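You operate a simulated robot arm through the tools that you are given. There is no shell and no other tool. Be economical: measure what you need, move in short steps, check, and stop when the job is done.

You are at the controls of a simulated two-armed robot. One attempt, no reset.

TASK
Pick up the bottle marked "clutch fluid" from the top of the wooden work bench with one hand, pass it to the other hand and put it on the top of the white shelf. Set down upright: bottle.

The check looks at the end state, three seconds after you hand in, the way a careful person would. Anything else that was tipped, shoved, dropped, spilled or broken makes it a failure.

THE ROBOT
Two 7-joint arms with two-finger parallel grippers on one trunk, on a base that drives. Base frame: it is fixed to the floor where the robot stands at the start and does not move with it; the origin is under the middle of the robot, x ahead of it, y to its left, z up. Readings come in mm, degrees, newtons and seconds.
The left shoulder is at the start at [30, 119, 960], the right one opposite. With the tool pointing down near the work surface each hand reaches from about 280 to 680 mm from the robot's upright axis, wherever it stands, measured 20 degrees to its own side. Places, roughly: top of the white shelf [1000, -2500, 900]. Payload 3.43 kg a hand.
Tool frame (each hand has its own): the origin (TCP) lies between the finger pads and is the grasp point; the fingertips stand 30 mm ahead of it; z points along the fingers, y is the line along which they close. Largest opening 94 mm; finger width 28, thickness 10; the body of the gripper, 50 by 96 mm, starts 55 mm behind the TCP.
Orientation is that of the tool frame in the base frame, as a unit quaternion [x, y, z, w]. With the fingers straight down and closing along the base's y, the tool's x points along the base's -x, its y along +y and its z along -z.

THE INTERFACE
- The arms move only by the tool move_arm. It takes "left_moves", "right_moves" or both (then of equal length, played together; a hand with none holds still); each is a list of rows, each an object (a shift or turn left out is 0, a gripper value left out holds the last) with "slide": the shift along the base's x, y, z in mm, a list of three; "angular": the turn, a rotation vector about the base's x, y, z in degrees, a list of three; "jaw": the gripper command, from -1 (fully open) to 1 (shut), values between in proportion. In form: [{"slide": [tx, ty, tz], "angular": [rx, ry, rz], "jaw": jaw}, ...]. A call has 1 to 20 rows; each row shifts and turns the commanded pose from where the row before left it. Each row takes 0.2 s and may step no farther than 50 mm and 8.6 degrees from the row before; otherwise, or with a gripper value out of range, the whole call is refused. A pose out of reach is approached as far as the arm can. The call stops where the force on the tool passes 40 N (or 10 N more than at its start, if that is more) or the arm is blocked; 0.2 s more then pass. Each finger travels about 72 mm/s and halts on what it meets, pressing with about 41 N; the grip force reading is that of the motor and also rises with nothing between the fingers. The clock runs only during rows and for 0.2 s after the last one: add rows that do not move to give the fingers time. The reply holds the time, the measured pose of the TCP, the force on the tool along the base axes, the opening and the grip force, in the units named above and with some noise, with the torque about the TCP (base axes, N m) and any sound that the robot's microphone picked up, and new pictures: "show" is both (left out), scene, wrist or none (wrist: the cameras of the hands that moved).
- Cameras (640 x 400 px; columns grow to the right, rows downward): "scene" is now at [38.9, -30.4, 1663.3]; the picture's right is [-0.40, -0.91, 0.00], its down [-0.71, 0.31, -0.63] and it looks along [0.58, -0.26, -0.77] (base axes); focal length 265 px, centre (320, 200). "left" rides on the left gripper at [76, -14, -102] in its tool frame; the picture's right is [0.18, 0.98, 0.00], its down [-0.75, 0.14, -0.64] and it looks along [-0.63, 0.12, 0.77] (tool axes); focal length 243 px, centre (320, 200). "right" rides on the right gripper at [76, 14, -103] in its tool frame; the picture's right is [-0.18, 0.98, 0.00], its down [-0.75, -0.14, -0.64] and it looks along [-0.63, -0.12, 0.77] (tool axes); focal length 243 px, centre (320, 200). There is no depth. A picture from a camera that has moved, and an enlarged one, comes with that camera's place and axes in the base frame and with its lens.
- slide_trunk(by): slides the trunk up (or, below 0, down) by that many mm; the arms and the scene camera ride with it, the base frame stays. It gives what a move gives, with no picture.
- steer(legs): drives the robot by 1 to 6 legs, each [ahead, turn to the left] in mm and degrees, along the robot's own axes; the way and the turn of a leg run together, so that a leg with both is an arc; at most 1500 mm and 180 degrees a leg. The arms and the cameras ride along, it lands a little off, and it stops where it bumps. It gives what a move gives, and a new picture of the scene camera.
- head_to(pan, tilt): turns the head with the scene camera to pan (to the left, within 143 degrees either way) and tilt (down, from -29 to 69), counted from straight ahead of the robot. It gives what a move gives, and a new picture of the scene camera.
- inspect(camera, box): a new picture of the part [left, top, right, bottom] of that camera's present view, enlarged. It takes no simulated time.
- finish_job(): hands the job in; it is judged then, once.

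Work in short steps. Places have to be worked out from the pictures, the camera data and where the tool is seen: move nearer, look again, correct. Check each grasp and each placing, and mend what went wrong. You have 120 turns and 260 pictures in all, those below and enlarged ones among them. Open the grippers and draw the arms clear of the work before you hand the job in, unless the task says otherwise; then end with one line.

The tools are called after "Request:" by a JSON object that holds its "method" and its "body". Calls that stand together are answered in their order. move_arm: Moves the arms, as the interface text tells. Its arguments: {"type":"object","properties":{"left_moves":{"type":"array","items":{"type":"object","properties":{"slide":{"type":"array","items":{"type":"number"}},"angular":{"type":"array","items":{"type":"number"}},"jaw":{"type":"number"}}}},"right_moves":{"type":"array","items":{"type":"object","properties":{"slide":{"type":"array","items":{"type":"number"}},"angular":{"type":"array","items":{"type":"number"}},"jaw":{"type":"number"}}}},"show":{"type":"string","enum":["both","scene","wrist","none"]}},"required":[]} The other tools are called the same way: slide_trunk (by) slides the trunk up or down; steer (legs) drives the base; head_to (pan, tilt) turns the head that bears the scene camera; inspect (camera, box) takes an enlarged picture of a part of a camera's view; finish_job () hands the job in.

At the start:

```text
t: 0.0
left_tool_pos: [426.7, 47.8, 1097.5]
left_tcp_rot: [0.0, 1.0, 0.0, 0.001]
left_wrist_force: [0.2, 0.2, -0.5]
left_wrist_torque: [0.01, -0.04, 0.01]
left_opening: 94.2
left_grip_force: 0.1
right_tool_pos: [331.4, -273.6, 1138.7]
right_tcp_rot: [0.0, 1.0, 0.0, 0.0]
right_wrist_force: [-0.5, -0.6, -0.6]
right_wrist_torque: [0.01, -0.01, 0.05]
right_opening: 94.3
right_grip_force: 0.0
trunk travel left (down, up): [-225.0, 185.0]
robot x, y, heading: [-2.0, -3.8, -0.3]
head pan, tilt: [-23.8, 50.6]
```

scene: 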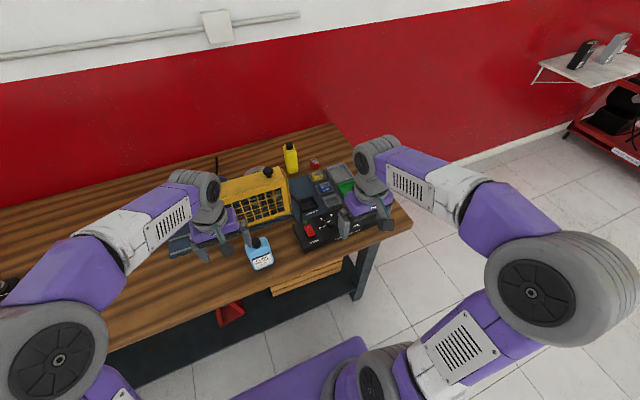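
right: 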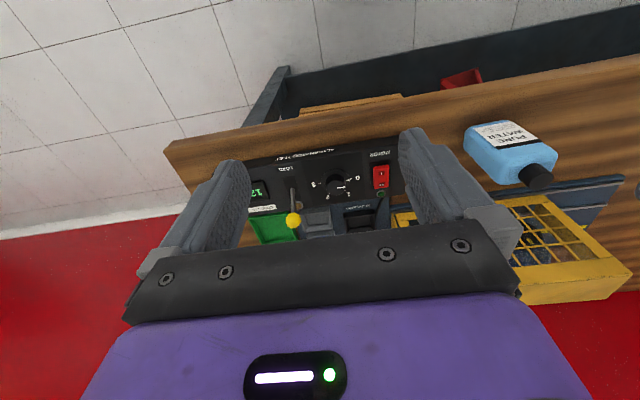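
left: 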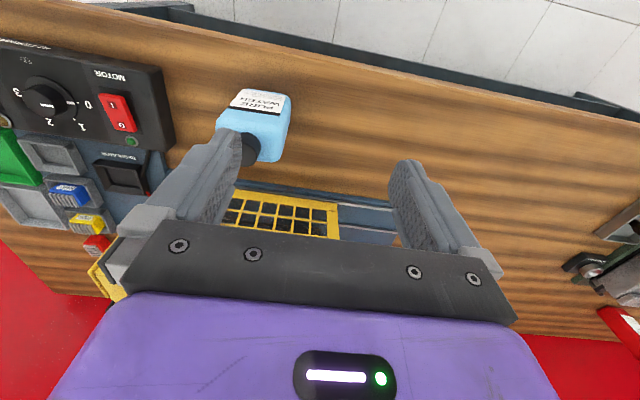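

The blue bottle reads "pure water"; the yellow one at the back may be the clutch fluid. I'll enlarge it, and the shelf too.

Request:
{"method": "inspect", "body": {"camera": "scene", "box": [220, 120, 400, 280]}}

Request:
{"method": "head_to", "body": {"pan": -60, "tilt": 30}}

Request:
{"method": "head_to", "body": {"pan": 30, "tilt": 45}}

```text
2.50 times, centred on (310, 200) of scene
camera zoom: at [38.9, -30.4, 1663.3], right [-0.4, -0.91, 0.0], down [-0.71, 0.31, -0.63], along [0.58, -0.26, -0.77], focal length 663 px, centre (345, 200)
```

zoom: 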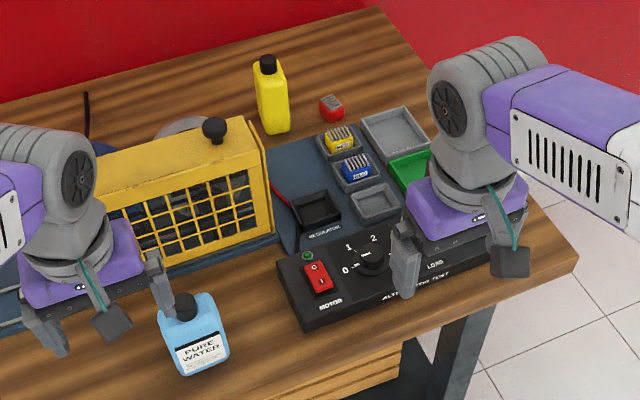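

```text
t: 1.0
left_tool_pos: [427.3, 47.2, 1098.6]
left_tcp_rot: [0.0, 1.0, 0.0, 0.001]
left_wrist_force: [0.3, -0.2, 1.1]
left_wrist_torque: [0.03, 0.0, -0.03]
left_opening: 93.8
left_grip_force: 0.0
right_tool_pos: [330.9, -273.3, 1135.9]
right_tcp_rot: [0.0, 1.0, 0.0, -0.001]
right_wrist_force: [0.9, -0.1, 0.1]
right_wrist_torque: [0.02, 0.01, 0.01]
right_opening: 94.0
right_grip_force: 0.0
trunk travel left (down, up): [-225.0, 185.0]
robot x, y, heading: [-0.4, 0.4, -0.0]
head pan, tilt: [-60.0, 30.0]
camera scene: at [14.3, -77.8, 1693.6], right [-0.87, -0.5, 0.0], down [-0.25, 0.43, -0.87], along [0.43, -0.75, -0.5], focal length 265 px, centre (320, 200)
```

scene: 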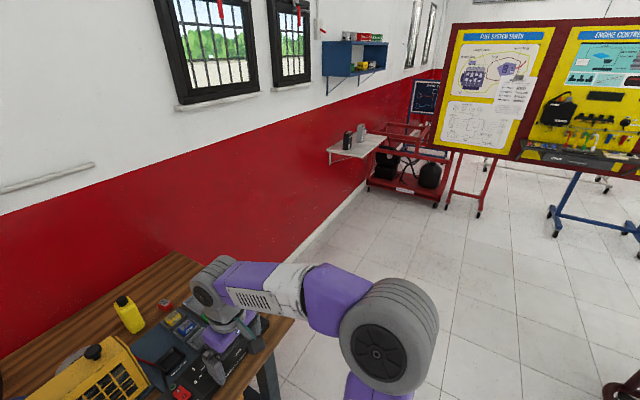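

```text
t: 2.7
left_tool_pos: [427.8, 47.4, 1097.6]
left_tcp_rot: [0.0, 1.0, 0.0, 0.0]
left_wrist_force: [0.0, 0.7, -0.5]
left_wrist_torque: [0.0, -0.01, -0.02]
left_opening: 94.0
left_grip_force: 0.0
right_tool_pos: [330.8, -272.7, 1137.1]
right_tcp_rot: [0.0, 1.0, 0.0, 0.0]
right_wrist_force: [0.1, 0.5, -0.9]
right_wrist_torque: [0.01, -0.02, -0.05]
right_opening: 94.1
right_grip_force: 0.1
trunk travel left (down, up): [-225.0, 185.0]
robot x, y, heading: [-1.4, -1.7, -0.1]
head pan, tilt: [30.0, 45.0]
camera scene: at [39.5, 41.1, 1671.1], right [0.5, -0.87, 0.0], down [-0.61, -0.35, -0.71], along [0.61, 0.35, -0.71], focal length 265 px, centre (320, 200)
```

scene: 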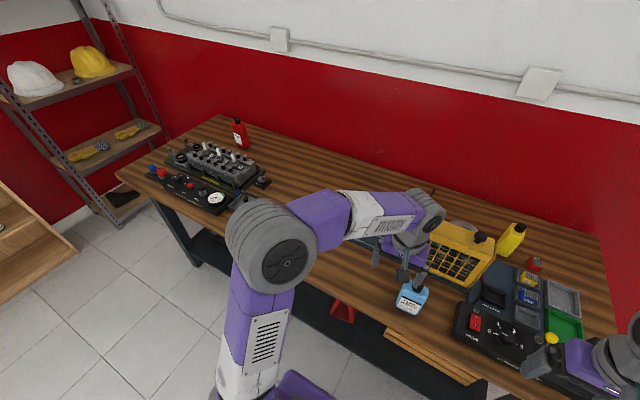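

There are two more bottles: a red one at the back left and the yellow one. I'll enlarge both to read the labels.

Request:
{"method": "inspect", "body": {"camera": "scene", "box": [210, 105, 274, 145]}}

Request:
{"method": "inspect", "body": {"camera": "scene", "box": [470, 210, 566, 270]}}

```text
10.00 times, centred on (242, 125) of scene
camera zoom: at [39.5, 41.1, 1671.1], right [0.5, -0.87, 0.0], down [-0.61, -0.35, -0.71], along [0.61, 0.35, -0.71], focal length 2651 px, centre (1100, 950)
```

zoom: 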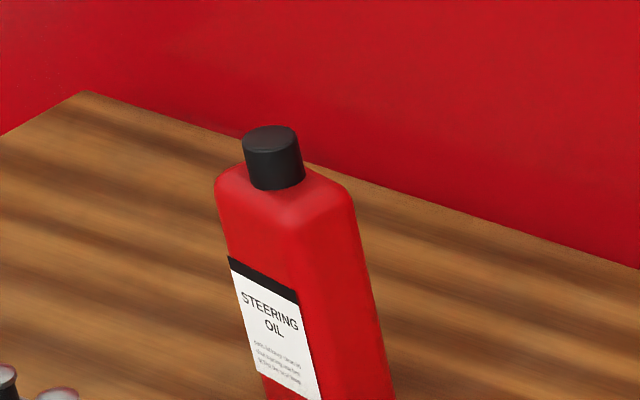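

```text
6.67 times, centred on (518, 240) of scene
camera zoom: at [39.5, 41.1, 1671.1], right [0.5, -0.87, 0.0], down [-0.61, -0.35, -0.71], along [0.61, 0.35, -0.71], focal length 1767 px, centre (-1000, -67)
```

zoom: 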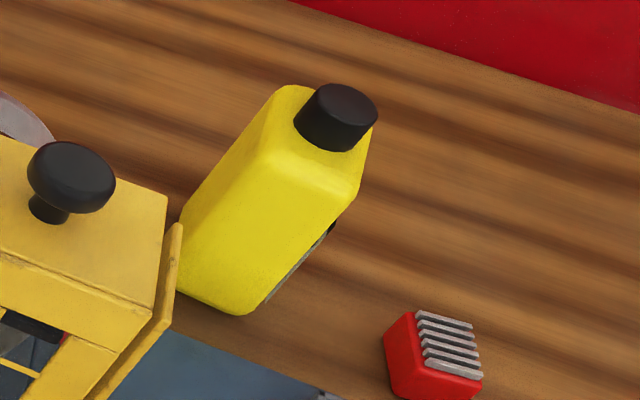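

The red one is "steering oil", so yellow is the candidate, with its label facing the robot's right (-y). I triangulate its cap top near [811, -245, 1026] and the bench top near z 900. I'll take the right hand out to the right and turn it so its camera can read the label.

Request:
{"method": "move_arm", "body": {"right_moves": [{"slide": [30, -45, 0], "angular": [0, 0, 8.5]}, {"slide": [30, -45, 0], "angular": [0, 0, 8.5]}, {"slide": [30, -45, 0], "angular": [0, 0, 8.5]}, {"slide": [30, -45, 0], "angular": [0, 0, 8.5]}, {"slide": [30, -45, 0], "angular": [0, 0, 8.5]}, {"slide": [20, -20, 0], "angular": [0, 0, 8.5]}, {"slide": [0, 0, 0], "angular": [0, 0, 8.5]}], "show": "wrist"}}

Request:
{"method": "head_to", "body": {"pan": -20, "tilt": 45}}

```text
refused: row 1 steps farther than a row can; nothing moved
```

```text
t: 3.9
left_tool_pos: [428.1, 48.0, 1098.3]
left_tcp_rot: [0.0, 1.0, 0.0, 0.0]
left_wrist_force: [0.0, 0.2, -1.3]
left_wrist_torque: [-0.03, 0.02, 0.03]
left_opening: 94.1
left_grip_force: 0.0
right_tool_pos: [330.6, -273.4, 1137.2]
right_tcp_rot: [0.0, 1.0, 0.0, 0.0]
right_wrist_force: [0.3, -0.3, -0.1]
right_wrist_torque: [0.02, 0.02, 0.02]
right_opening: 94.0
right_grip_force: 0.1
trunk travel left (down, up): [-225.0, 185.0]
robot x, y, heading: [-1.9, -1.9, 0.2]
head pan, tilt: [-20.0, 45.0]
camera scene: at [45.4, -27.2, 1671.1], right [-0.34, -0.94, 0.0], down [-0.66, 0.24, -0.71], along [0.66, -0.24, -0.71], focal length 265 px, centre (320, 200)
```

scene: 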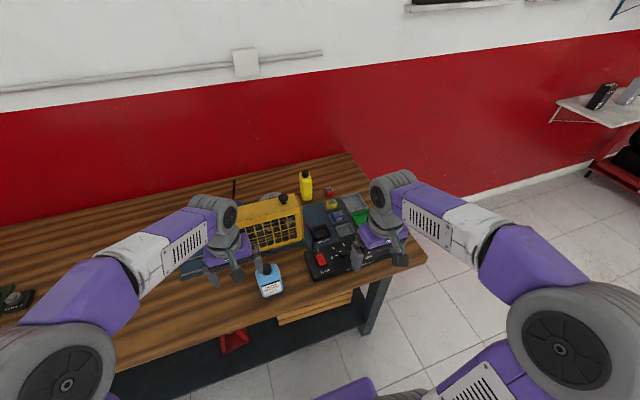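

The rows were just over 50 mm, so I'll repeat with smaller steps.

Request:
{"method": "move_arm", "body": {"right_moves": [{"slide": [25, -40, 0], "angular": [0, 0, 8.5]}, {"slide": [25, -40, 0], "angular": [0, 0, 8.5]}, {"slide": [25, -40, 0], "angular": [0, 0, 8.5]}, {"slide": [25, -40, 0], "angular": [0, 0, 8.5]}, {"slide": [25, -40, 0], "angular": [0, 0, 8.5]}, {"slide": [25, -20, 0], "angular": [0, 0, 8.5]}, {"slide": [10, 0, 0], "angular": [0, 0, 8.5]}], "show": "both"}}

```text
t: 5.5
left_tool_pos: [426.6, 47.9, 1097.8]
left_tcp_rot: [0.0, 1.0, -0.001, 0.0]
left_wrist_force: [-0.1, -1.0, -0.5]
left_wrist_torque: [0.0, 0.0, 0.0]
left_opening: 93.9
left_grip_force: 0.0
right_tool_pos: [491.1, -492.1, 1134.8]
right_tcp_rot: [-0.497, 0.868, 0.0, 0.0]
right_wrist_force: [1.3, -0.7, -0.1]
right_wrist_torque: [0.0, 0.0, -0.04]
right_opening: 94.1
right_grip_force: 0.0
trunk travel left (down, up): [-225.0, 185.0]
robot x, y, heading: [-0.9, 3.5, 0.1]
head pan, tilt: [-20.0, 45.0]
camera scene: at [45.4, -27.2, 1671.1], right [-0.34, -0.94, 0.0], down [-0.66, 0.24, -0.71], along [0.66, -0.24, -0.71], focal length 265 px, centre (320, 200)
camera right: at [439.5, -552.6, 1238.7], right [-0.75, 0.66, 0.0], down [0.5, 0.58, 0.64], along [0.42, 0.49, -0.77], focal length 243 px, centre (320, 200)
```

scene: 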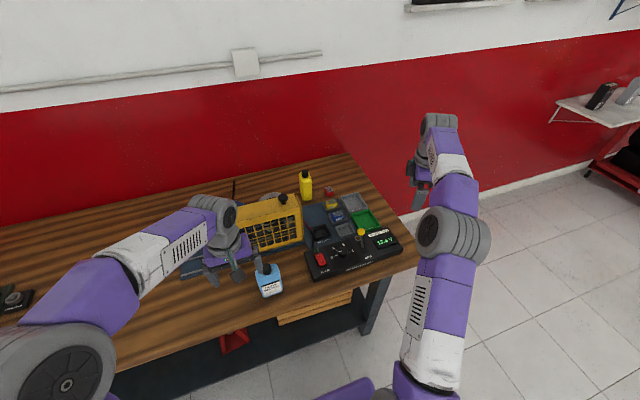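
right: 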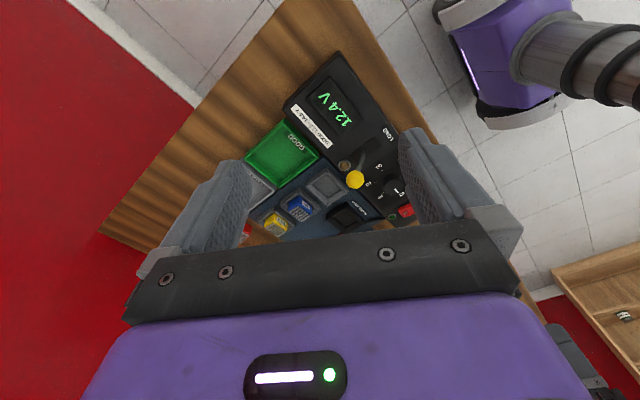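

The bottle is hidden behind the gripper body, since this picture is upside down. I'll pitch the tool up about 43° so the camera looks over at it.

Request:
{"method": "move_arm", "body": {"right_moves": [{"slide": [0, 0, 10], "angular": [7.3, -4.3, 0]}, {"slide": [0, 0, 10], "angular": [7.3, -4.3, 0]}, {"slide": [0, 0, 10], "angular": [7.3, -4.3, 0]}, {"slide": [0, 0, 10], "angular": [7.3, -4.3, 0]}, {"slide": [0, 0, 10], "angular": [7.3, -4.3, 0]}], "show": "wrist"}}

```text
t: 6.7
left_tool_pos: [426.8, 46.8, 1100.2]
left_tcp_rot: [0.0, 1.0, 0.0, 0.0]
left_wrist_force: [-0.4, -0.1, -0.8]
left_wrist_torque: [-0.02, -0.03, 0.0]
left_opening: 93.8
left_grip_force: 0.0
right_tool_pos: [484.6, -486.1, 1184.0]
right_tcp_rot: [-0.463, 0.809, 0.18, 0.315]
right_wrist_force: [-0.3, 0.8, -0.2]
right_wrist_torque: [0.03, 0.02, 0.0]
right_opening: 93.9
right_grip_force: 0.1
right hand out of reach, approached as far as the arm can: row 4, 5
trunk travel left (down, up): [-225.0, 185.0]
robot x, y, heading: [0.3, 0.0, 0.2]
head pan, tilt: [-20.0, 45.0]
camera right: at [408.1, -588.3, 1207.2], right [-0.78, 0.62, 0.12], down [0.18, 0.03, 0.98], along [0.6, 0.79, -0.14], focal length 243 px, centre (320, 200)
```

right: 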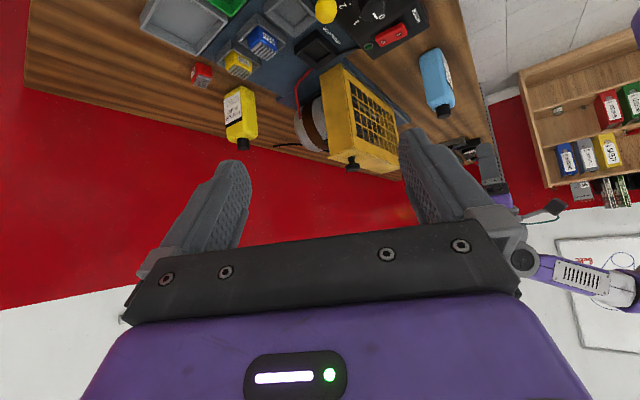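

Request:
{"method": "inspect", "body": {"camera": "right", "box": [208, 75, 272, 155]}}

Request:
{"method": "inspect", "body": {"camera": "right", "box": [140, 0, 460, 200]}}

```text
5.00 times, centred on (240, 115) of right
camera zoom: at [408.1, -588.3, 1207.2], right [-0.78, 0.62, 0.12], down [0.18, 0.03, 0.98], along [0.6, 0.79, -0.14], focal length 1213 px, centre (720, 625)
```

zoom: 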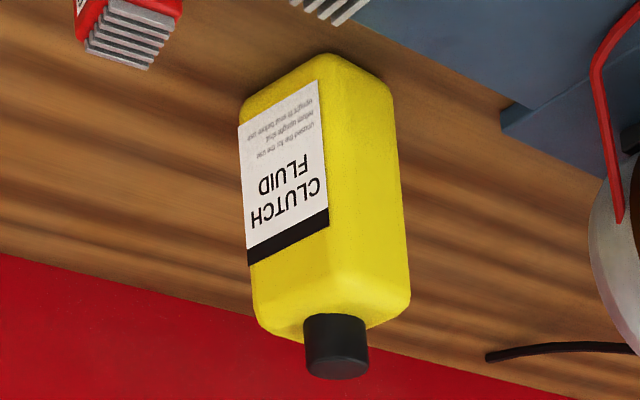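

```text
2.00 times, centred on (300, 100) of right
camera zoom: at [408.1, -588.3, 1207.2], right [-0.78, 0.62, 0.12], down [0.18, 0.03, 0.98], along [0.6, 0.79, -0.14], focal length 485 px, centre (360, 400)
```

zoom: 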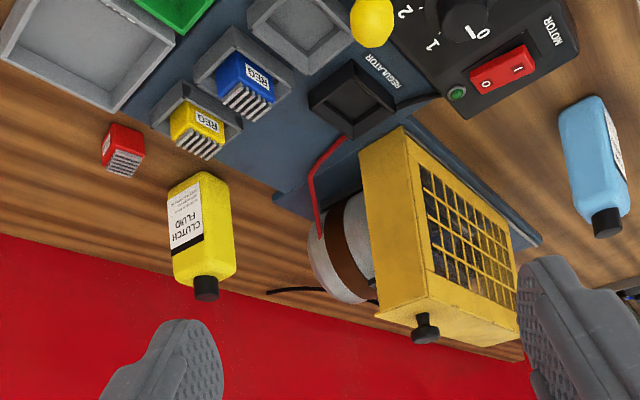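

The yellow bottle is confirmed as "CLUTCH FLUID". Combining views puts the cap top at about [860, -259, 988] and the bench top at z ≈ 848, so the bottle is about 140 tall, with its label facing azimuth -115°. That is too far from the front, so I'll approach from the right end of the bench. First I'll draw the right hand in and yaw it back.

Request:
{"method": "move_arm", "body": {"right_moves": [{"slide": [-15, 15, 5], "angular": [0, 0, -8.5]}, {"slide": [-15, 15, 5], "angular": [0, 0, -8.5]}, {"slide": [-15, 15, 0], "angular": [0, 0, -8.5]}, {"slide": [-15, 15, 0], "angular": [0, 0, -8.5]}, {"slide": [-15, 15, 0], "angular": [0, 0, -8.5]}, {"slide": [-15, 15, 0], "angular": [0, 0, -8.5]}, {"slide": [-15, 15, 0], "angular": [0, 0, -8.5]}, {"slide": [-15, 15, 0], "angular": [0, 0, -8.5]}, {"slide": [-10, 15, 0], "angular": [0, 0, -8.5]}, {"slide": [-10, 15, 0], "angular": [0, 0, -8.5]}], "left_moves": [{"slide": [-10, 5, 5]}, {"slide": [-10, 5, 5]}, {"slide": [-10, 5, 5]}, {"slide": [-10, 5, 5]}, {"slide": [-10, 5, 5]}, {"slide": [-10, 5, 5]}, {"slide": [-10, 5, 5]}, {"slide": [-10, 5, 5]}, {"slide": [-10, 5, 5]}, {"slide": [-10, 5, 5]}], "show": "scene"}}

Request:
{"method": "head_to", "body": {"pan": -60, "tilt": 55}}

```text
t: 8.8
left_tool_pos: [326.2, 99.3, 1147.9]
left_tcp_rot: [0.0, 1.0, -0.001, 0.0]
left_wrist_force: [-0.4, -0.1, 0.1]
left_wrist_torque: [-0.04, -0.02, -0.04]
left_opening: 94.2
left_grip_force: 0.1
right_tool_pos: [345.2, -335.2, 1193.0]
right_tcp_rot: [0.206, 0.909, -0.081, 0.353]
right_wrist_force: [0.0, 0.2, -0.3]
right_wrist_torque: [-0.01, 0.0, 0.01]
right_opening: 94.1
right_grip_force: 0.0
trunk travel left (down, up): [-225.0, 185.0]
robot x, y, heading: [-3.2, -0.8, 0.0]
head pan, tilt: [-20.0, 45.0]
camera scene: at [44.9, -25.5, 1671.1], right [-0.34, -0.94, 0.0], down [-0.66, 0.24, -0.71], along [0.66, -0.24, -0.71], focal length 265 px, centre (320, 200)
```

scene: 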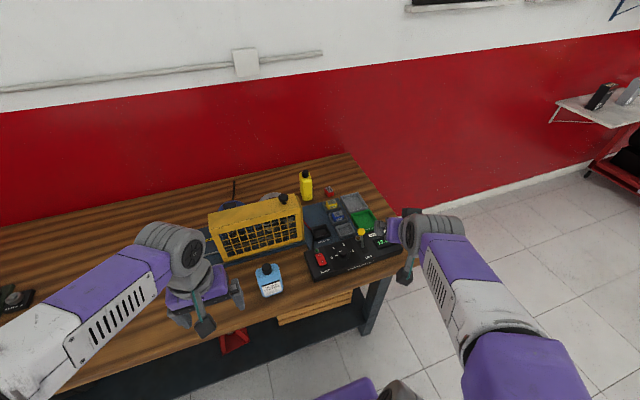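

```text
t: 9.9
left_tool_pos: [327.8, 97.6, 1148.2]
left_tcp_rot: [0.0, 1.0, 0.0, 0.0]
left_wrist_force: [0.0, -0.5, 0.3]
left_wrist_torque: [-0.02, -0.02, 0.0]
left_opening: 93.9
left_grip_force: 0.1
right_tool_pos: [345.9, -336.3, 1192.3]
right_tcp_rot: [0.205, 0.909, -0.08, 0.353]
right_wrist_force: [-0.3, 0.1, -0.8]
right_wrist_torque: [-0.01, 0.0, 0.0]
right_opening: 94.0
right_grip_force: 0.0
trunk travel left (down, up): [-225.0, 185.0]
robot x, y, heading: [2.8, 0.5, 0.0]
head pan, tilt: [-60.0, 55.0]
camera scene: at [5.2, -62.0, 1657.6], right [-0.87, -0.5, 0.0], down [-0.41, 0.71, -0.57], along [0.29, -0.5, -0.82], focal length 265 px, centre (320, 200)
```

scene: 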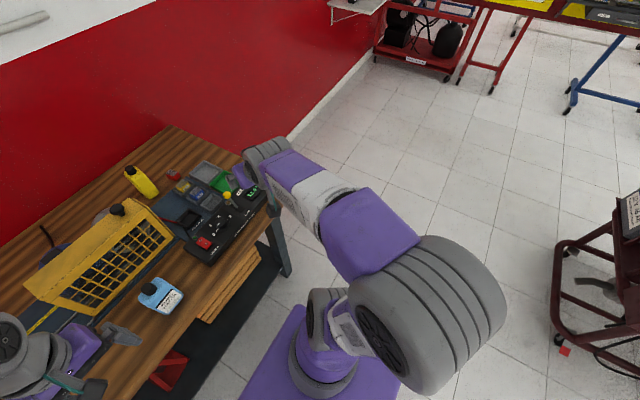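

The floor right of the bench is clear. I'll back off slightly, drive around to the right and turn back, then check.

Request:
{"method": "steer", "body": {"legs": [[-100, 0], [0, -90], [1020, 0], [0, 90]]}}

```text
t: 23.5
left_tool_pos: [208.8, -900.3, 1148.0]
left_tcp_rot: [0.004, 1.0, 0.0, 0.0]
left_wrist_force: [-0.3, -0.7, 0.5]
left_wrist_torque: [0.01, -0.01, -0.01]
left_opening: 93.9
left_grip_force: 0.1
right_tool_pos: [223.5, -1334.6, 1191.5]
right_tcp_rot: [0.21, 0.909, -0.082, 0.352]
right_wrist_force: [-0.7, 1.1, -0.8]
right_wrist_torque: [-0.01, -0.03, -0.04]
right_opening: 93.8
right_grip_force: 0.0
trunk travel left (down, up): [-225.0, 185.0]
robot x, y, heading: [-118.7, -993.7, -0.8]
head pan, tilt: [-60.0, 55.0]
camera scene: at [-114.3, -1056.9, 1657.6], right [-0.87, -0.49, 0.0], down [-0.4, 0.71, -0.57], along [0.28, -0.5, -0.82], focal length 265 px, centre (320, 200)
```

scene: 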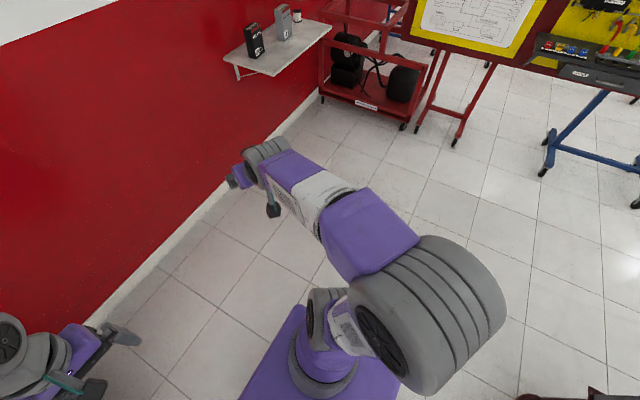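

Clear. I'll drive ahead 765 mm, then turn left to face the bench end, with the head looking ahead-right.

Request:
{"method": "steer", "body": {"legs": [[765, 0], [0, 90.8]]}}

Request:
{"method": "head_to", "body": {"pan": -10, "tilt": 50}}

```text
t: 29.5
left_tool_pos: [857.4, -746.5, 1149.1]
left_tcp_rot: [-0.286, 0.958, 0.0, 0.003]
left_wrist_force: [-0.4, 0.0, -0.6]
left_wrist_torque: [-0.04, -0.01, -0.05]
left_opening: 94.2
left_grip_force: 0.0
right_tool_pos: [1105.3, -1113.3, 1192.4]
right_tcp_rot: [-0.044, 0.934, 0.014, 0.354]
right_wrist_force: [-41.2, -18.8, 21.5]
right_wrist_torque: [-1.16, -0.25, -2.66]
right_opening: 94.3
right_grip_force: 0.1
trunk travel left (down, up): [-225.0, 185.0]
robot x, y, heading: [644.6, -1007.2, 32.8]
head pan, tilt: [-60.0, 55.0]
stopped in leg 2: the force on the tool passed its limit at 144 N (the readings are from after the stop); the commanded pose is now the measured one
camera scene: at [671.0, -1055.2, 1657.9], right [-0.46, -0.89, 0.0], down [-0.72, 0.37, -0.58], along [0.52, -0.26, -0.82], focal length 265 px, centre (320, 200)
```

scene: 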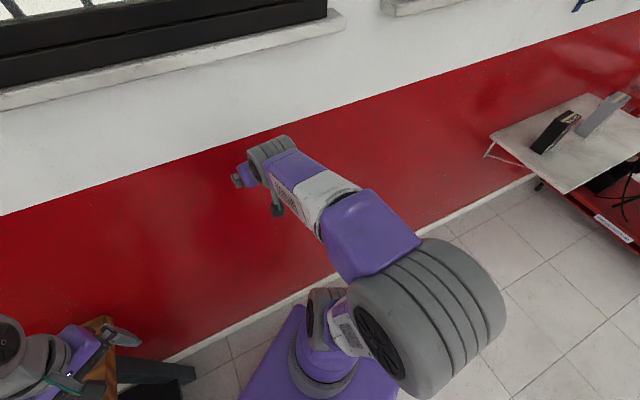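

```text
t: 30.6
left_tool_pos: [856.2, -748.4, 1151.0]
left_tcp_rot: [-0.285, 0.958, 0.0, 0.004]
left_wrist_force: [0.1, 0.0, 0.5]
left_wrist_torque: [-0.03, 0.04, 0.0]
left_opening: 94.3
left_grip_force: 0.0
right_tool_pos: [1106.3, -1115.0, 1193.0]
right_tcp_rot: [-0.047, 0.933, 0.017, 0.355]
right_wrist_force: [-47.7, -24.2, 24.5]
right_wrist_torque: [-1.57, -0.26, -3.18]
right_opening: 94.0
right_grip_force: 0.2
trunk travel left (down, up): [-225.0, 185.0]
robot x, y, heading: [642.8, -1008.6, 33.1]
head pan, tilt: [-10.0, 50.0]
camera scene: at [676.7, -995.7, 1664.5], right [0.39, -0.92, 0.0], down [-0.7, -0.3, -0.65], along [0.6, 0.25, -0.76], focal length 265 px, centre (320, 200)
```

scene: 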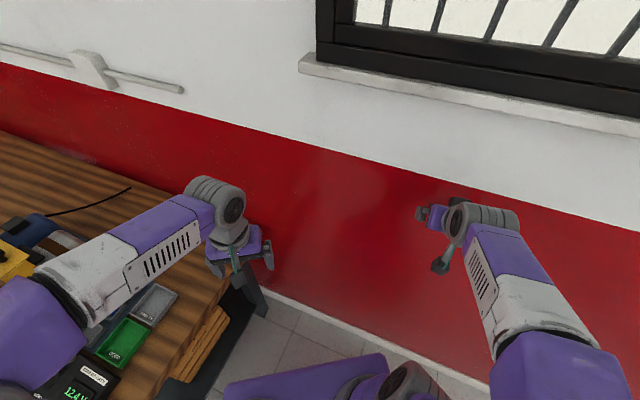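

The right hand touched the wall, which is at x ≈ 1130. I'll pull the right hand back from it.

Request:
{"method": "move_arm", "body": {"right_moves": [{"slide": [-30, 0, 0]}, {"slide": [-40, 0, 0]}, {"slide": [-40, 5, 0]}, {"slide": [-40, 5, 0]}], "show": "wrist"}}

```text
t: 31.6
left_tool_pos: [863.9, -747.5, 1149.4]
left_tcp_rot: [-0.286, 0.958, 0.0, 0.002]
left_wrist_force: [-0.6, -0.4, 0.8]
left_wrist_torque: [0.03, 0.0, 0.0]
left_opening: 94.1
left_grip_force: 0.0
right_tool_pos: [963.4, -1099.1, 1191.1]
right_tcp_rot: [-0.049, 0.935, 0.017, 0.352]
right_wrist_force: [-0.9, 0.6, 0.5]
right_wrist_torque: [0.03, 0.01, 0.0]
right_opening: 94.2
right_grip_force: 0.2
trunk travel left (down, up): [-225.0, 185.0]
robot x, y, heading: [641.4, -1003.4, 33.1]
head pan, tilt: [-10.0, 50.0]
camera right: at [836.7, -1099.0, 1217.8], right [0.04, 0.99, 0.12], down [0.16, -0.12, 0.98], along [0.99, -0.02, -0.16], focal length 243 px, centre (320, 200)
```

right: 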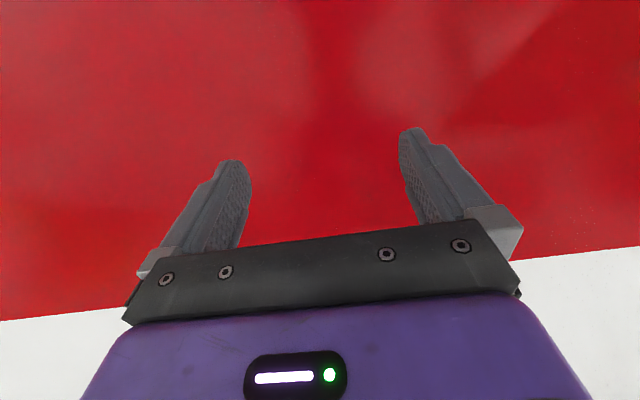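

The right hand is free. I'll back up a little for elbow clearance, then finish the turn to 90°.

Request:
{"method": "steer", "body": {"legs": [[-50, 0], [0, 57]]}}

```text
t: 35.1
left_tool_pos: [508.7, -705.1, 1148.5]
left_tcp_rot: [-0.703, 0.712, 0.0, 0.0]
left_wrist_force: [-0.2, 0.3, 1.1]
left_wrist_torque: [0.02, 0.02, 0.01]
left_opening: 94.1
left_grip_force: 0.1
right_tool_pos: [858.0, -819.7, 1193.0]
right_tcp_rot: [-0.483, 0.802, 0.179, 0.303]
right_wrist_force: [-0.8, 0.2, 0.1]
right_wrist_torque: [0.01, -0.02, 0.01]
right_opening: 93.9
right_grip_force: 0.1
trunk travel left (down, up): [-225.0, 185.0]
robot x, y, heading: [602.3, -1031.8, 89.1]
head pan, tilt: [-10.0, 50.0]
camera scene: at [615.1, -987.0, 1664.1], right [0.98, -0.19, 0.0], down [-0.15, -0.75, -0.64], along [0.12, 0.63, -0.77], focal length 265 px, centre (320, 200)
```

scene: 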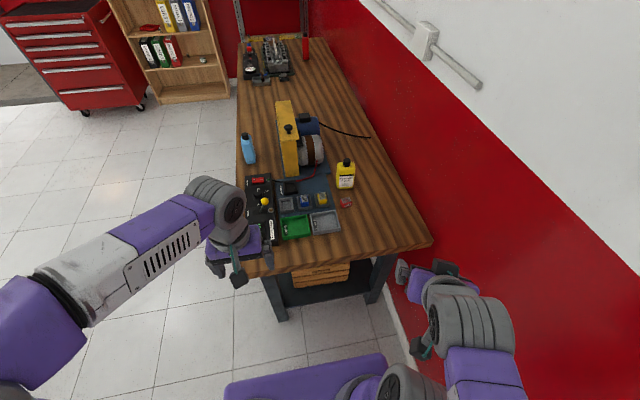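

Good view. I'll zoom in on the bottle and advance toward the bench end, stopping with the base about 30+ mm short.

Request:
{"method": "inspect", "body": {"camera": "scene", "box": [270, 140, 430, 240]}}

Request:
{"method": "steer", "body": {"legs": [[130, 0.9]]}}

Request:
{"method": "inspect", "body": {"camera": "scene", "box": [270, 140, 430, 240]}}

```text
4.00 times, centred on (350, 190) of scene
camera zoom: at [615.1, -987.0, 1664.1], right [0.98, -0.19, 0.0], down [-0.15, -0.75, -0.64], along [0.12, 0.63, -0.77], focal length 1060 px, centre (200, 240)
```

zoom: 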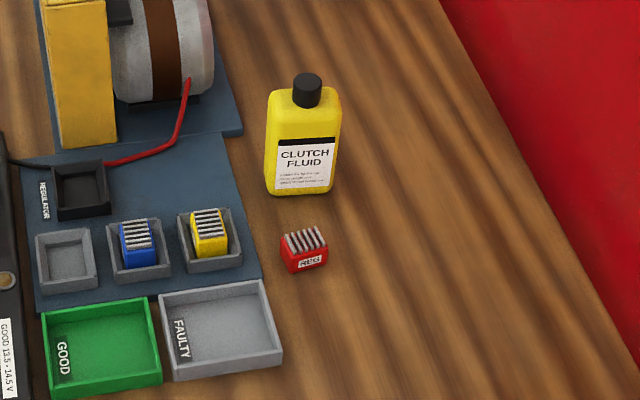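

```text
t: 36.4
left_tool_pos: [505.1, -577.2, 1148.1]
left_tcp_rot: [0.708, -0.706, 0.0, 0.0]
left_wrist_force: [-0.5, 1.3, -0.4]
left_wrist_torque: [-0.04, -0.02, -0.02]
left_opening: 93.9
left_grip_force: 0.2
right_tool_pos: [856.5, -686.7, 1189.8]
right_tcp_rot: [-0.489, 0.798, 0.182, 0.301]
right_wrist_force: [0.2, 0.1, -0.3]
right_wrist_torque: [-0.01, -0.03, -0.03]
right_opening: 94.1
right_grip_force: 0.0
trunk travel left (down, up): [-225.0, 185.0]
robot x, y, heading: [601.6, -906.2, 89.7]
head pan, tilt: [-10.0, 50.0]
camera scene: at [615.8, -857.2, 1664.1], right [0.98, -0.18, 0.0], down [-0.14, -0.75, -0.64], along [0.11, 0.63, -0.77], focal length 265 px, centre (320, 200)
```

scene: 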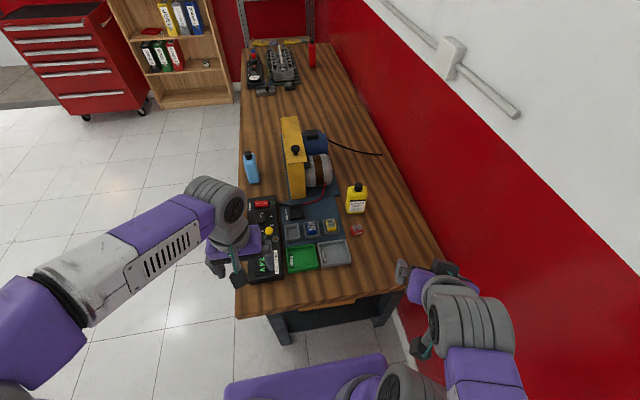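

```text
4.00 times, centred on (350, 190) of scene
camera zoom: at [615.8, -857.2, 1664.1], right [0.98, -0.18, 0.0], down [-0.14, -0.75, -0.64], along [0.11, 0.63, -0.77], focal length 1060 px, centre (200, 240)
```

zoom: 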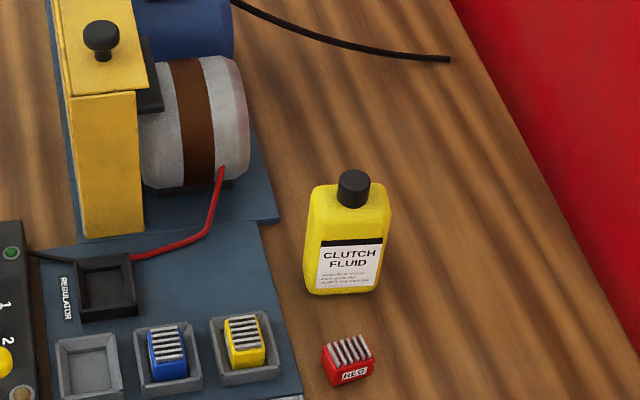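

Bottle centre is about [860, -257] on the bench at z 848, roughly 64 × 40 and 140 tall, with the label normal at azimuth -111°. The plan is for the right hand to grip it low, tilted 42° down and heading 69°, then pass it to the left hand, which grips the top from straight above. I'm moving to a pre-grasp 120 mm back along the axis.

Request:
{"method": "move_arm", "body": {"right_moves": [{"slide": [-3.5, 42, -10], "angular": [0.9, -0.3, 0.8], "jaw": -1}, {"slide": [-3.5, 42, -10], "angular": [0.9, -0.3, 0.8]}, {"slide": [-3.5, 42, -20], "angular": [0.9, -0.3, 0.8]}, {"slide": [-3.5, 42, -20], "angular": [0.9, -0.3, 0.8]}, {"slide": [-3.5, 42, -20], "angular": [0.9, -0.3, 0.8]}, {"slide": [-3.5, 42, -20], "angular": [0.9, -0.3, 0.8]}, {"slide": [-3.5, 42, -20], "angular": [0.9, -0.3, 0.8]}, {"slide": [-3.5, 42, -20], "angular": [0.2, -0.4, 0.7]}, {"slide": [-3, 3, -40]}, {"slide": [0, 0, -40]}], "show": "both"}}

```text
t: 38.6
left_tool_pos: [505.2, -577.4, 1148.6]
left_tcp_rot: [0.708, -0.706, 0.0, 0.0]
left_wrist_force: [0.2, 0.0, -0.6]
left_wrist_torque: [0.0, -0.02, -0.01]
left_opening: 93.9
left_grip_force: 0.1
right_tool_pos: [827.6, -347.8, 969.4]
right_tcp_rot: [-0.518, 0.752, 0.232, 0.335]
right_wrist_force: [-0.4, -0.4, -0.3]
right_wrist_torque: [0.01, -0.01, 0.0]
right_opening: 93.8
right_grip_force: 0.1
trunk travel left (down, up): [-225.0, 185.0]
robot x, y, heading: [604.7, -902.4, 89.8]
head pan, tilt: [-10.0, 50.0]
camera scene: at [614.9, -857.4, 1664.1], right [0.98, -0.18, 0.0], down [-0.13, -0.75, -0.64], along [0.11, 0.63, -0.77], focal length 265 px, centre (320, 200)
camera right: at [767.8, -462.5, 982.9], right [-0.87, 0.46, 0.14], down [0.14, -0.03, 0.99], along [0.46, 0.89, -0.04], focal length 243 px, centre (320, 200)
```

scene: 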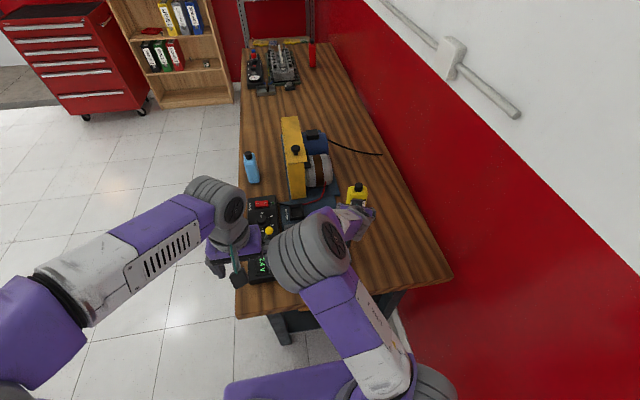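
right: 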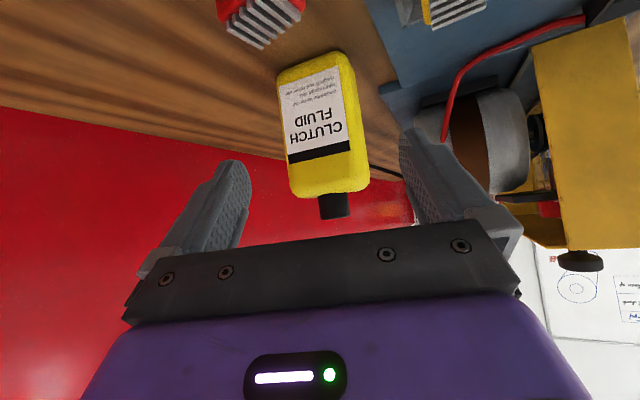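

The geometry agrees with the estimate: cap top at about [861, -257, 989]. I'm advancing along the tool axis to the grasp point, still open.

Request:
{"method": "move_arm", "body": {"right_moves": [{"slide": [7.5, 20.8, -19.3]}, {"slide": [7.5, 20.8, -19.3]}, {"slide": [7.5, 20.8, -19.3]}, {"slide": [7.5, 20.8, -19.3]}], "show": "both"}}

Request:
{"method": "inspect", "body": {"camera": "scene", "box": [310, 160, 406, 220]}}

```text
t: 39.3
left_tool_pos: [501.3, -576.1, 1148.0]
left_tcp_rot: [0.712, -0.702, -0.002, 0.0]
left_wrist_force: [-4.1, 1.5, 0.1]
left_wrist_torque: [-0.1, -0.26, 0.0]
left_opening: 91.3
left_grip_force: 0.1
right_tool_pos: [821.5, -316.3, 937.7]
right_tcp_rot: [-0.516, 0.753, 0.233, 0.336]
right_wrist_force: [0.8, -0.1, 0.4]
right_wrist_torque: [0.05, -0.01, -0.01]
right_opening: 94.0
right_grip_force: 0.0
right hand out of reach, approached as far as the arm can: row 2, 3
trunk travel left (down, up): [-225.0, 185.0]
robot x, y, heading: [604.2, -898.5, 89.7]
head pan, tilt: [-10.0, 50.0]
stopped in row 3 (left hand): the force on the tool passed its limit at 42 N (the readings are from after the stop); the commanded pose is now the measured one
camera scene: at [615.2, -857.9, 1664.1], right [0.98, -0.18, 0.0], down [-0.13, -0.75, -0.64], along [0.11, 0.63, -0.77], focal length 265 px, centre (320, 200)
camera right: at [762.5, -431.0, 949.8], right [-0.87, 0.47, 0.14], down [0.14, -0.03, 0.99], along [0.46, 0.88, -0.04], focal length 243 px, centre (320, 200)
```

scene: 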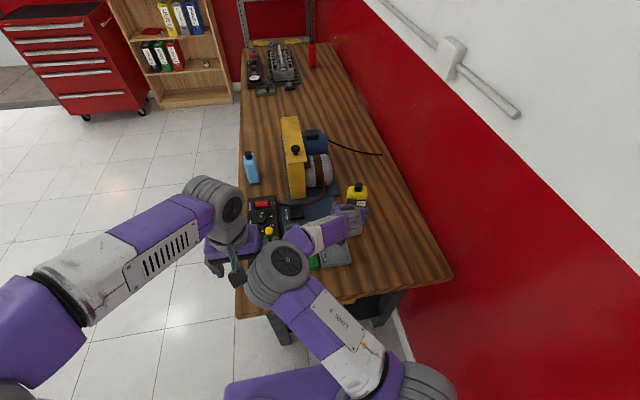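
right: 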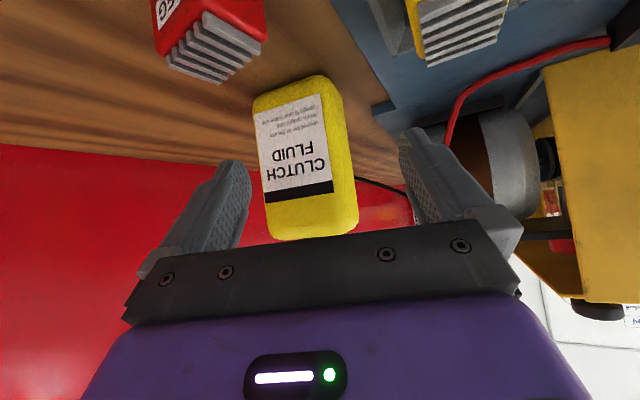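

```text
6.67 times, centred on (358, 190) of scene
camera zoom: at [615.2, -857.9, 1664.1], right [0.98, -0.18, 0.0], down [-0.13, -0.75, -0.64], along [0.11, 0.63, -0.77], focal length 1767 px, centre (67, 267)
```

zoom: 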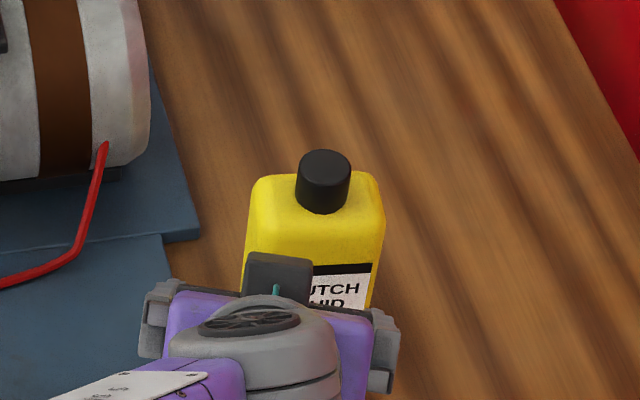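

The right arm reached its limit there and its forearm brushed the left hand, though the bottle and trays look untouched. I'll retreat right along the way it came, then move the left hand up and out of the way.

Request:
{"method": "move_arm", "body": {"right_moves": [{"slide": [3, -16, 16]}, {"slide": [3, -16, 16]}, {"slide": [0, -20, 30]}, {"slide": [0, -20, 40]}, {"slide": [0, -20, 40]}, {"slide": [0, -30, 40]}], "show": "scene"}}

Request:
{"method": "move_arm", "body": {"left_moves": [{"slide": [-30, 0, 20]}, {"slide": [-40, -10, 20]}, {"slide": [-40, -20, 20]}, {"slide": [-40, -20, 20]}], "show": "scene"}}

```text
t: 39.8
left_tool_pos: [502.1, -578.5, 1151.3]
left_tcp_rot: [0.71, -0.705, -0.002, -0.002]
left_wrist_force: [-1.4, -0.7, 0.5]
left_wrist_torque: [0.05, -0.16, -0.12]
left_opening: 94.2
left_grip_force: 0.0
right_tool_pos: [826.8, -332.6, 949.5]
right_tcp_rot: [-0.517, 0.753, 0.23, 0.336]
right_wrist_force: [-0.4, 0.2, 0.9]
right_wrist_torque: [0.0, 0.02, -0.04]
right_opening: 94.2
right_grip_force: 0.0
trunk travel left (down, up): [-225.0, 185.0]
robot x, y, heading: [600.1, -903.4, 89.7]
head pan, tilt: [-10.0, 50.0]
stopped in row 2 (left hand): the force on the tool passed its limit at 59 N (the readings are from after the stop); the commanded pose is now the measured one
camera scene: at [615.8, -859.1, 1664.2], right [0.98, -0.18, 0.0], down [-0.14, -0.75, -0.64], along [0.11, 0.63, -0.77], focal length 265 px, centre (320, 200)
```

scene: 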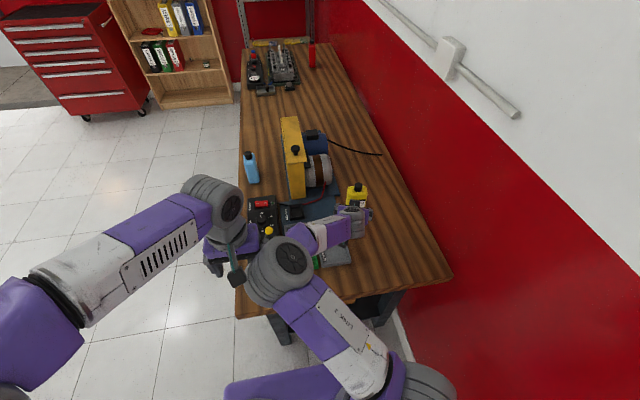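

```text
t: 40.8
left_tool_pos: [350.2, -627.2, 1232.0]
left_tcp_rot: [0.71, -0.705, -0.001, -0.002]
left_wrist_force: [1.4, 0.2, -0.3]
left_wrist_torque: [-0.02, -0.01, -0.01]
left_opening: 94.1
left_grip_force: 0.0
right_tool_pos: [826.4, -332.2, 949.4]
right_tcp_rot: [-0.516, 0.753, 0.229, 0.338]
right_wrist_force: [0.4, -0.4, 1.0]
right_wrist_torque: [-0.05, 0.02, 0.0]
right_opening: 94.1
right_grip_force: 0.0
trunk travel left (down, up): [-225.0, 185.0]
robot x, y, heading: [602.9, -903.5, 89.7]
head pan, tilt: [-10.0, 50.0]
camera scene: at [615.2, -859.4, 1664.2], right [0.98, -0.18, 0.0], down [-0.13, -0.75, -0.64], along [0.11, 0.63, -0.77], focal length 265 px, centre (320, 200)
```

scene: 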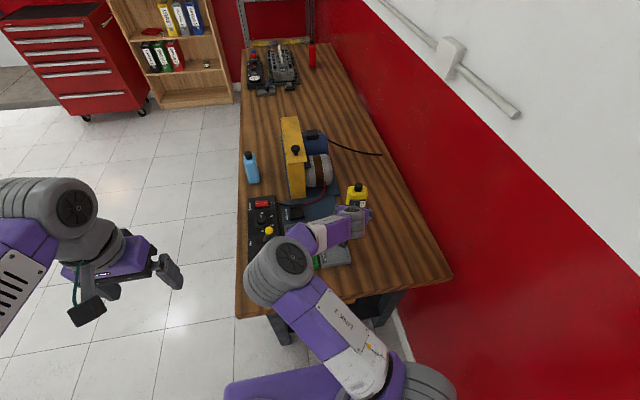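

The left hand is clear. I'll now lift the right hand up and back, straight up from the bench.

Request:
{"method": "move_arm", "body": {"right_moves": [{"slide": [0, -16, 20]}, {"slide": [0, -10, 40]}, {"slide": [0, -10, 45]}, {"slide": [0, -20, 40]}, {"slide": [0, -30, 40]}, {"slide": [0, -40, 30]}], "show": "scene"}}

```text
t: 42.2
left_tool_pos: [350.2, -628.8, 1231.3]
left_tcp_rot: [0.71, -0.704, -0.002, -0.002]
left_wrist_force: [-0.1, 0.6, -0.8]
left_wrist_torque: [0.02, -0.03, 0.0]
left_opening: 94.1
left_grip_force: 0.1
right_tool_pos: [826.8, -460.8, 1162.2]
right_tcp_rot: [-0.517, 0.753, 0.23, 0.336]
right_wrist_force: [0.0, -0.3, 0.1]
right_wrist_torque: [0.0, -0.02, 0.03]
right_opening: 93.9
right_grip_force: 0.1
trunk travel left (down, up): [-225.0, 185.0]
robot x, y, heading: [600.3, -903.8, 89.7]
head pan, tilt: [-10.0, 50.0]
camera scene: at [615.7, -860.7, 1664.2], right [0.98, -0.18, 0.0], down [-0.14, -0.75, -0.64], along [0.11, 0.63, -0.77], focal length 265 px, centre (320, 200)
```

scene: 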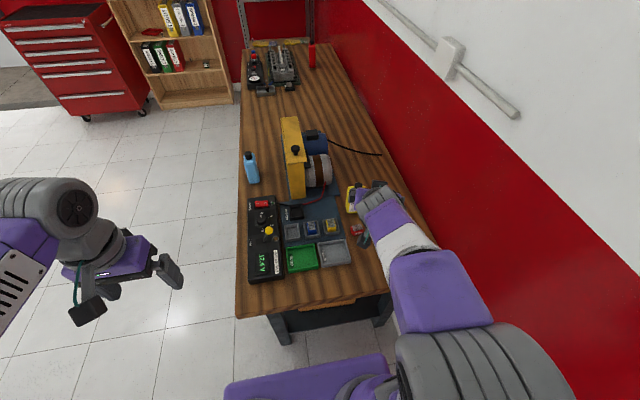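

Everything on the bench is still in place. I'll switch to a top-down grasp with the right hand and bring the robot a bit closer and to the right. First I'll pitch the tool straight down.

Request:
{"method": "move_arm", "body": {"right_moves": [{"slide": [0, -10, 5], "angular": [-7.5, 2.87, 0]}, {"slide": [0, -10, 5], "angular": [-7.5, 2.87, 0]}, {"slide": [0, -10, 5], "angular": [-7.5, 2.87, 0]}, {"slide": [0, -10, 5], "angular": [-7.5, 2.87, 0]}, {"slide": [0, -10, 5], "angular": [-7.5, 2.87, 0]}, {"slide": [0, -10, 5], "angular": [-7.5, 2.87, 0]}], "show": "none"}}

Request:
{"method": "steer", "body": {"legs": [[-250, 0], [0, -20], [150, 0], [0, 20.3], [140, 0]]}}

```text
t: 43.6
left_tool_pos: [349.7, -626.1, 1230.7]
left_tcp_rot: [0.711, -0.704, -0.001, -0.001]
left_wrist_force: [0.0, 0.7, -0.7]
left_wrist_torque: [0.01, 0.02, 0.01]
left_opening: 93.8
left_grip_force: 0.1
right_tool_pos: [826.3, -516.6, 1195.5]
right_tcp_rot: [-0.568, 0.823, -0.001, 0.0]
right_wrist_force: [0.2, 0.3, -0.3]
right_wrist_torque: [-0.01, -0.02, 0.01]
right_opening: 94.3
right_grip_force: 0.1
trunk travel left (down, up): [-225.0, 185.0]
robot x, y, heading: [602.2, -904.0, 89.6]
head pan, tilt: [-10.0, 50.0]
```

```text
t: 49.5
left_tool_pos: [395.4, -597.4, 1231.2]
left_tcp_rot: [0.715, -0.699, 0.0, -0.001]
left_wrist_force: [-0.4, -0.3, 0.2]
left_wrist_torque: [-0.07, -0.02, -0.02]
left_opening: 94.2
left_grip_force: 0.0
right_tool_pos: [870.6, -481.4, 1194.0]
right_tcp_rot: [-0.572, 0.82, -0.002, 0.0]
right_wrist_force: [0.2, 0.2, -0.9]
right_wrist_torque: [0.03, 0.02, 0.03]
right_opening: 93.9
right_grip_force: 0.0
trunk travel left (down, up): [-225.0, 185.0]
robot x, y, heading: [653.5, -873.4, 90.6]
head pan, tilt: [-10.0, 50.0]
camera scene: at [663.5, -824.7, 1664.1], right [0.99, -0.16, 0.0], down [-0.13, -0.76, -0.64], along [0.11, 0.63, -0.77], focal length 265 px, centre (320, 200)
```

scene: 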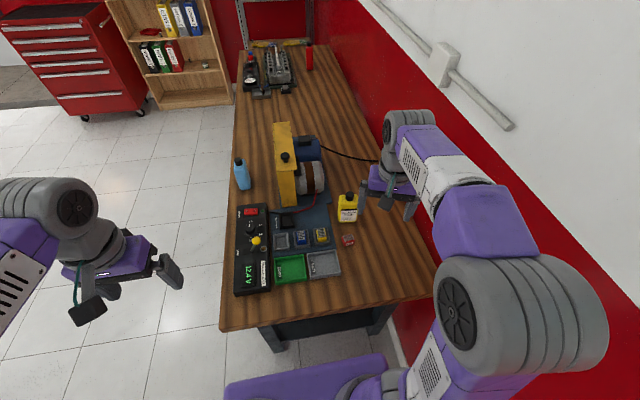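

I'm in place. I'll zoom in again to re-measure the bottle from here.

Request:
{"method": "inspect", "body": {"camera": "scene", "box": [300, 170, 396, 230]}}

```text
6.67 times, centred on (348, 200) of scene
camera zoom: at [663.5, -824.7, 1664.1], right [0.99, -0.16, 0.0], down [-0.13, -0.76, -0.64], along [0.11, 0.63, -0.77], focal length 1767 px, centre (133, 200)
```

zoom: 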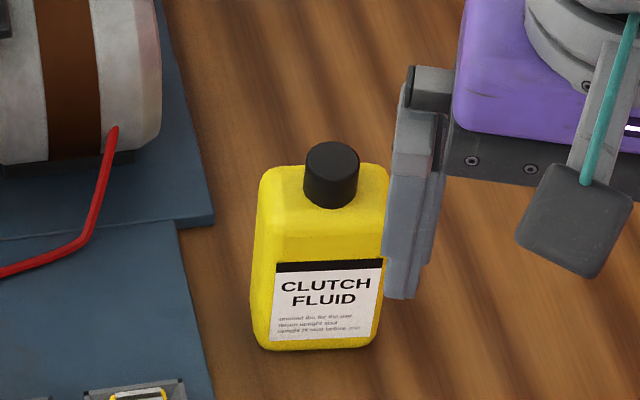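

The estimates agree to within a few mm. I'll move the right hand to hover just short of the bottle for a close look with its camera, which will settle centre and yaw.

Request:
{"method": "move_arm", "body": {"right_moves": [{"slide": [-2, 40, -15], "jaw": -1}, {"slide": [-2, 40, -15]}, {"slide": [-2, 40, -15]}, {"slide": [-2, 40, -15]}, {"slide": [-2, 40, -15]}, {"slide": [0, 22, -10]}], "show": "both"}}

Request:
{"method": "inspect", "body": {"camera": "right", "box": [200, 50, 440, 200]}}

```text
t: 50.9
left_tool_pos: [394.1, -596.9, 1232.5]
left_tcp_rot: [0.715, -0.699, -0.002, -0.003]
left_wrist_force: [0.1, -0.3, 0.3]
left_wrist_torque: [0.01, 0.0, 0.02]
left_opening: 94.0
left_grip_force: 0.1
right_tool_pos: [865.2, -392.3, 1159.7]
right_tcp_rot: [-0.572, 0.82, -0.002, 0.001]
right_wrist_force: [0.1, -0.4, 0.2]
right_wrist_torque: [0.01, 0.01, 0.04]
right_opening: 94.3
right_grip_force: 0.1
right hand out of reach, approached as far as the arm can: row 3, 4, 5, 6
trunk travel left (down, up): [-225.0, 185.0]
robot x, y, heading: [650.9, -874.5, 90.4]
head pan, tilt: [-10.0, 50.0]
camera scene: at [663.6, -826.0, 1664.1], right [0.99, -0.16, 0.0], down [-0.13, -0.76, -0.64], along [0.1, 0.63, -0.77], focal length 265 px, centre (320, 200)
camera right: at [825.0, -459.2, 1262.5], right [-0.86, 0.51, 0.0], down [0.39, 0.66, 0.64], along [0.33, 0.55, -0.77], focal length 243 px, centre (320, 200)
```

scene: 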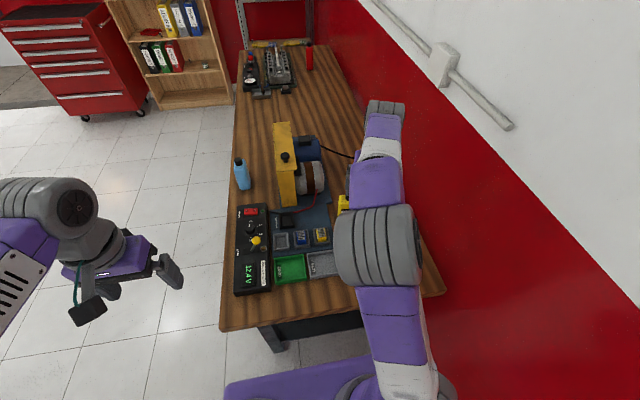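
right: 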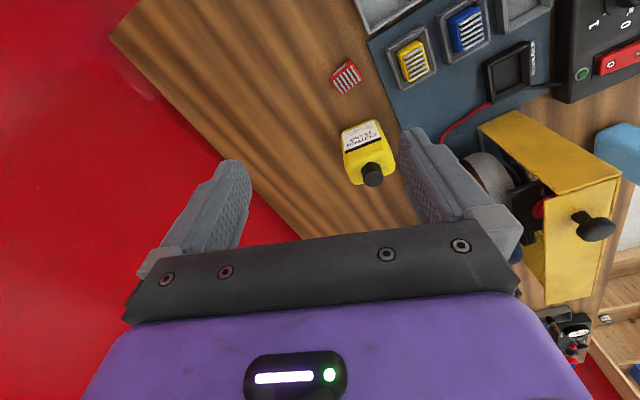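

```text
2.67 times, centred on (320, 125) of right
camera zoom: at [825.0, -459.2, 1262.5], right [-0.86, 0.51, 0.0], down [0.39, 0.66, 0.64], along [0.33, 0.55, -0.77], focal length 647 px, centre (320, 400)
```

zoom: 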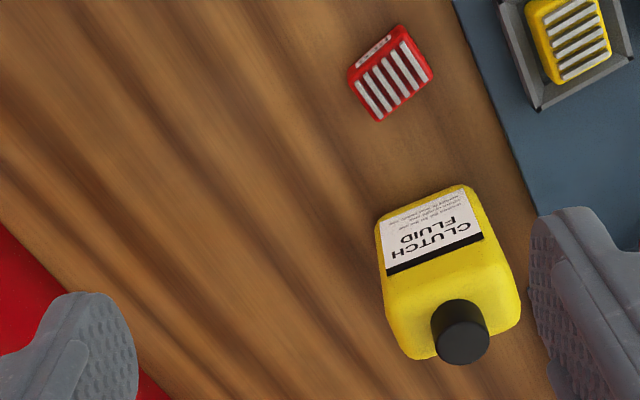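

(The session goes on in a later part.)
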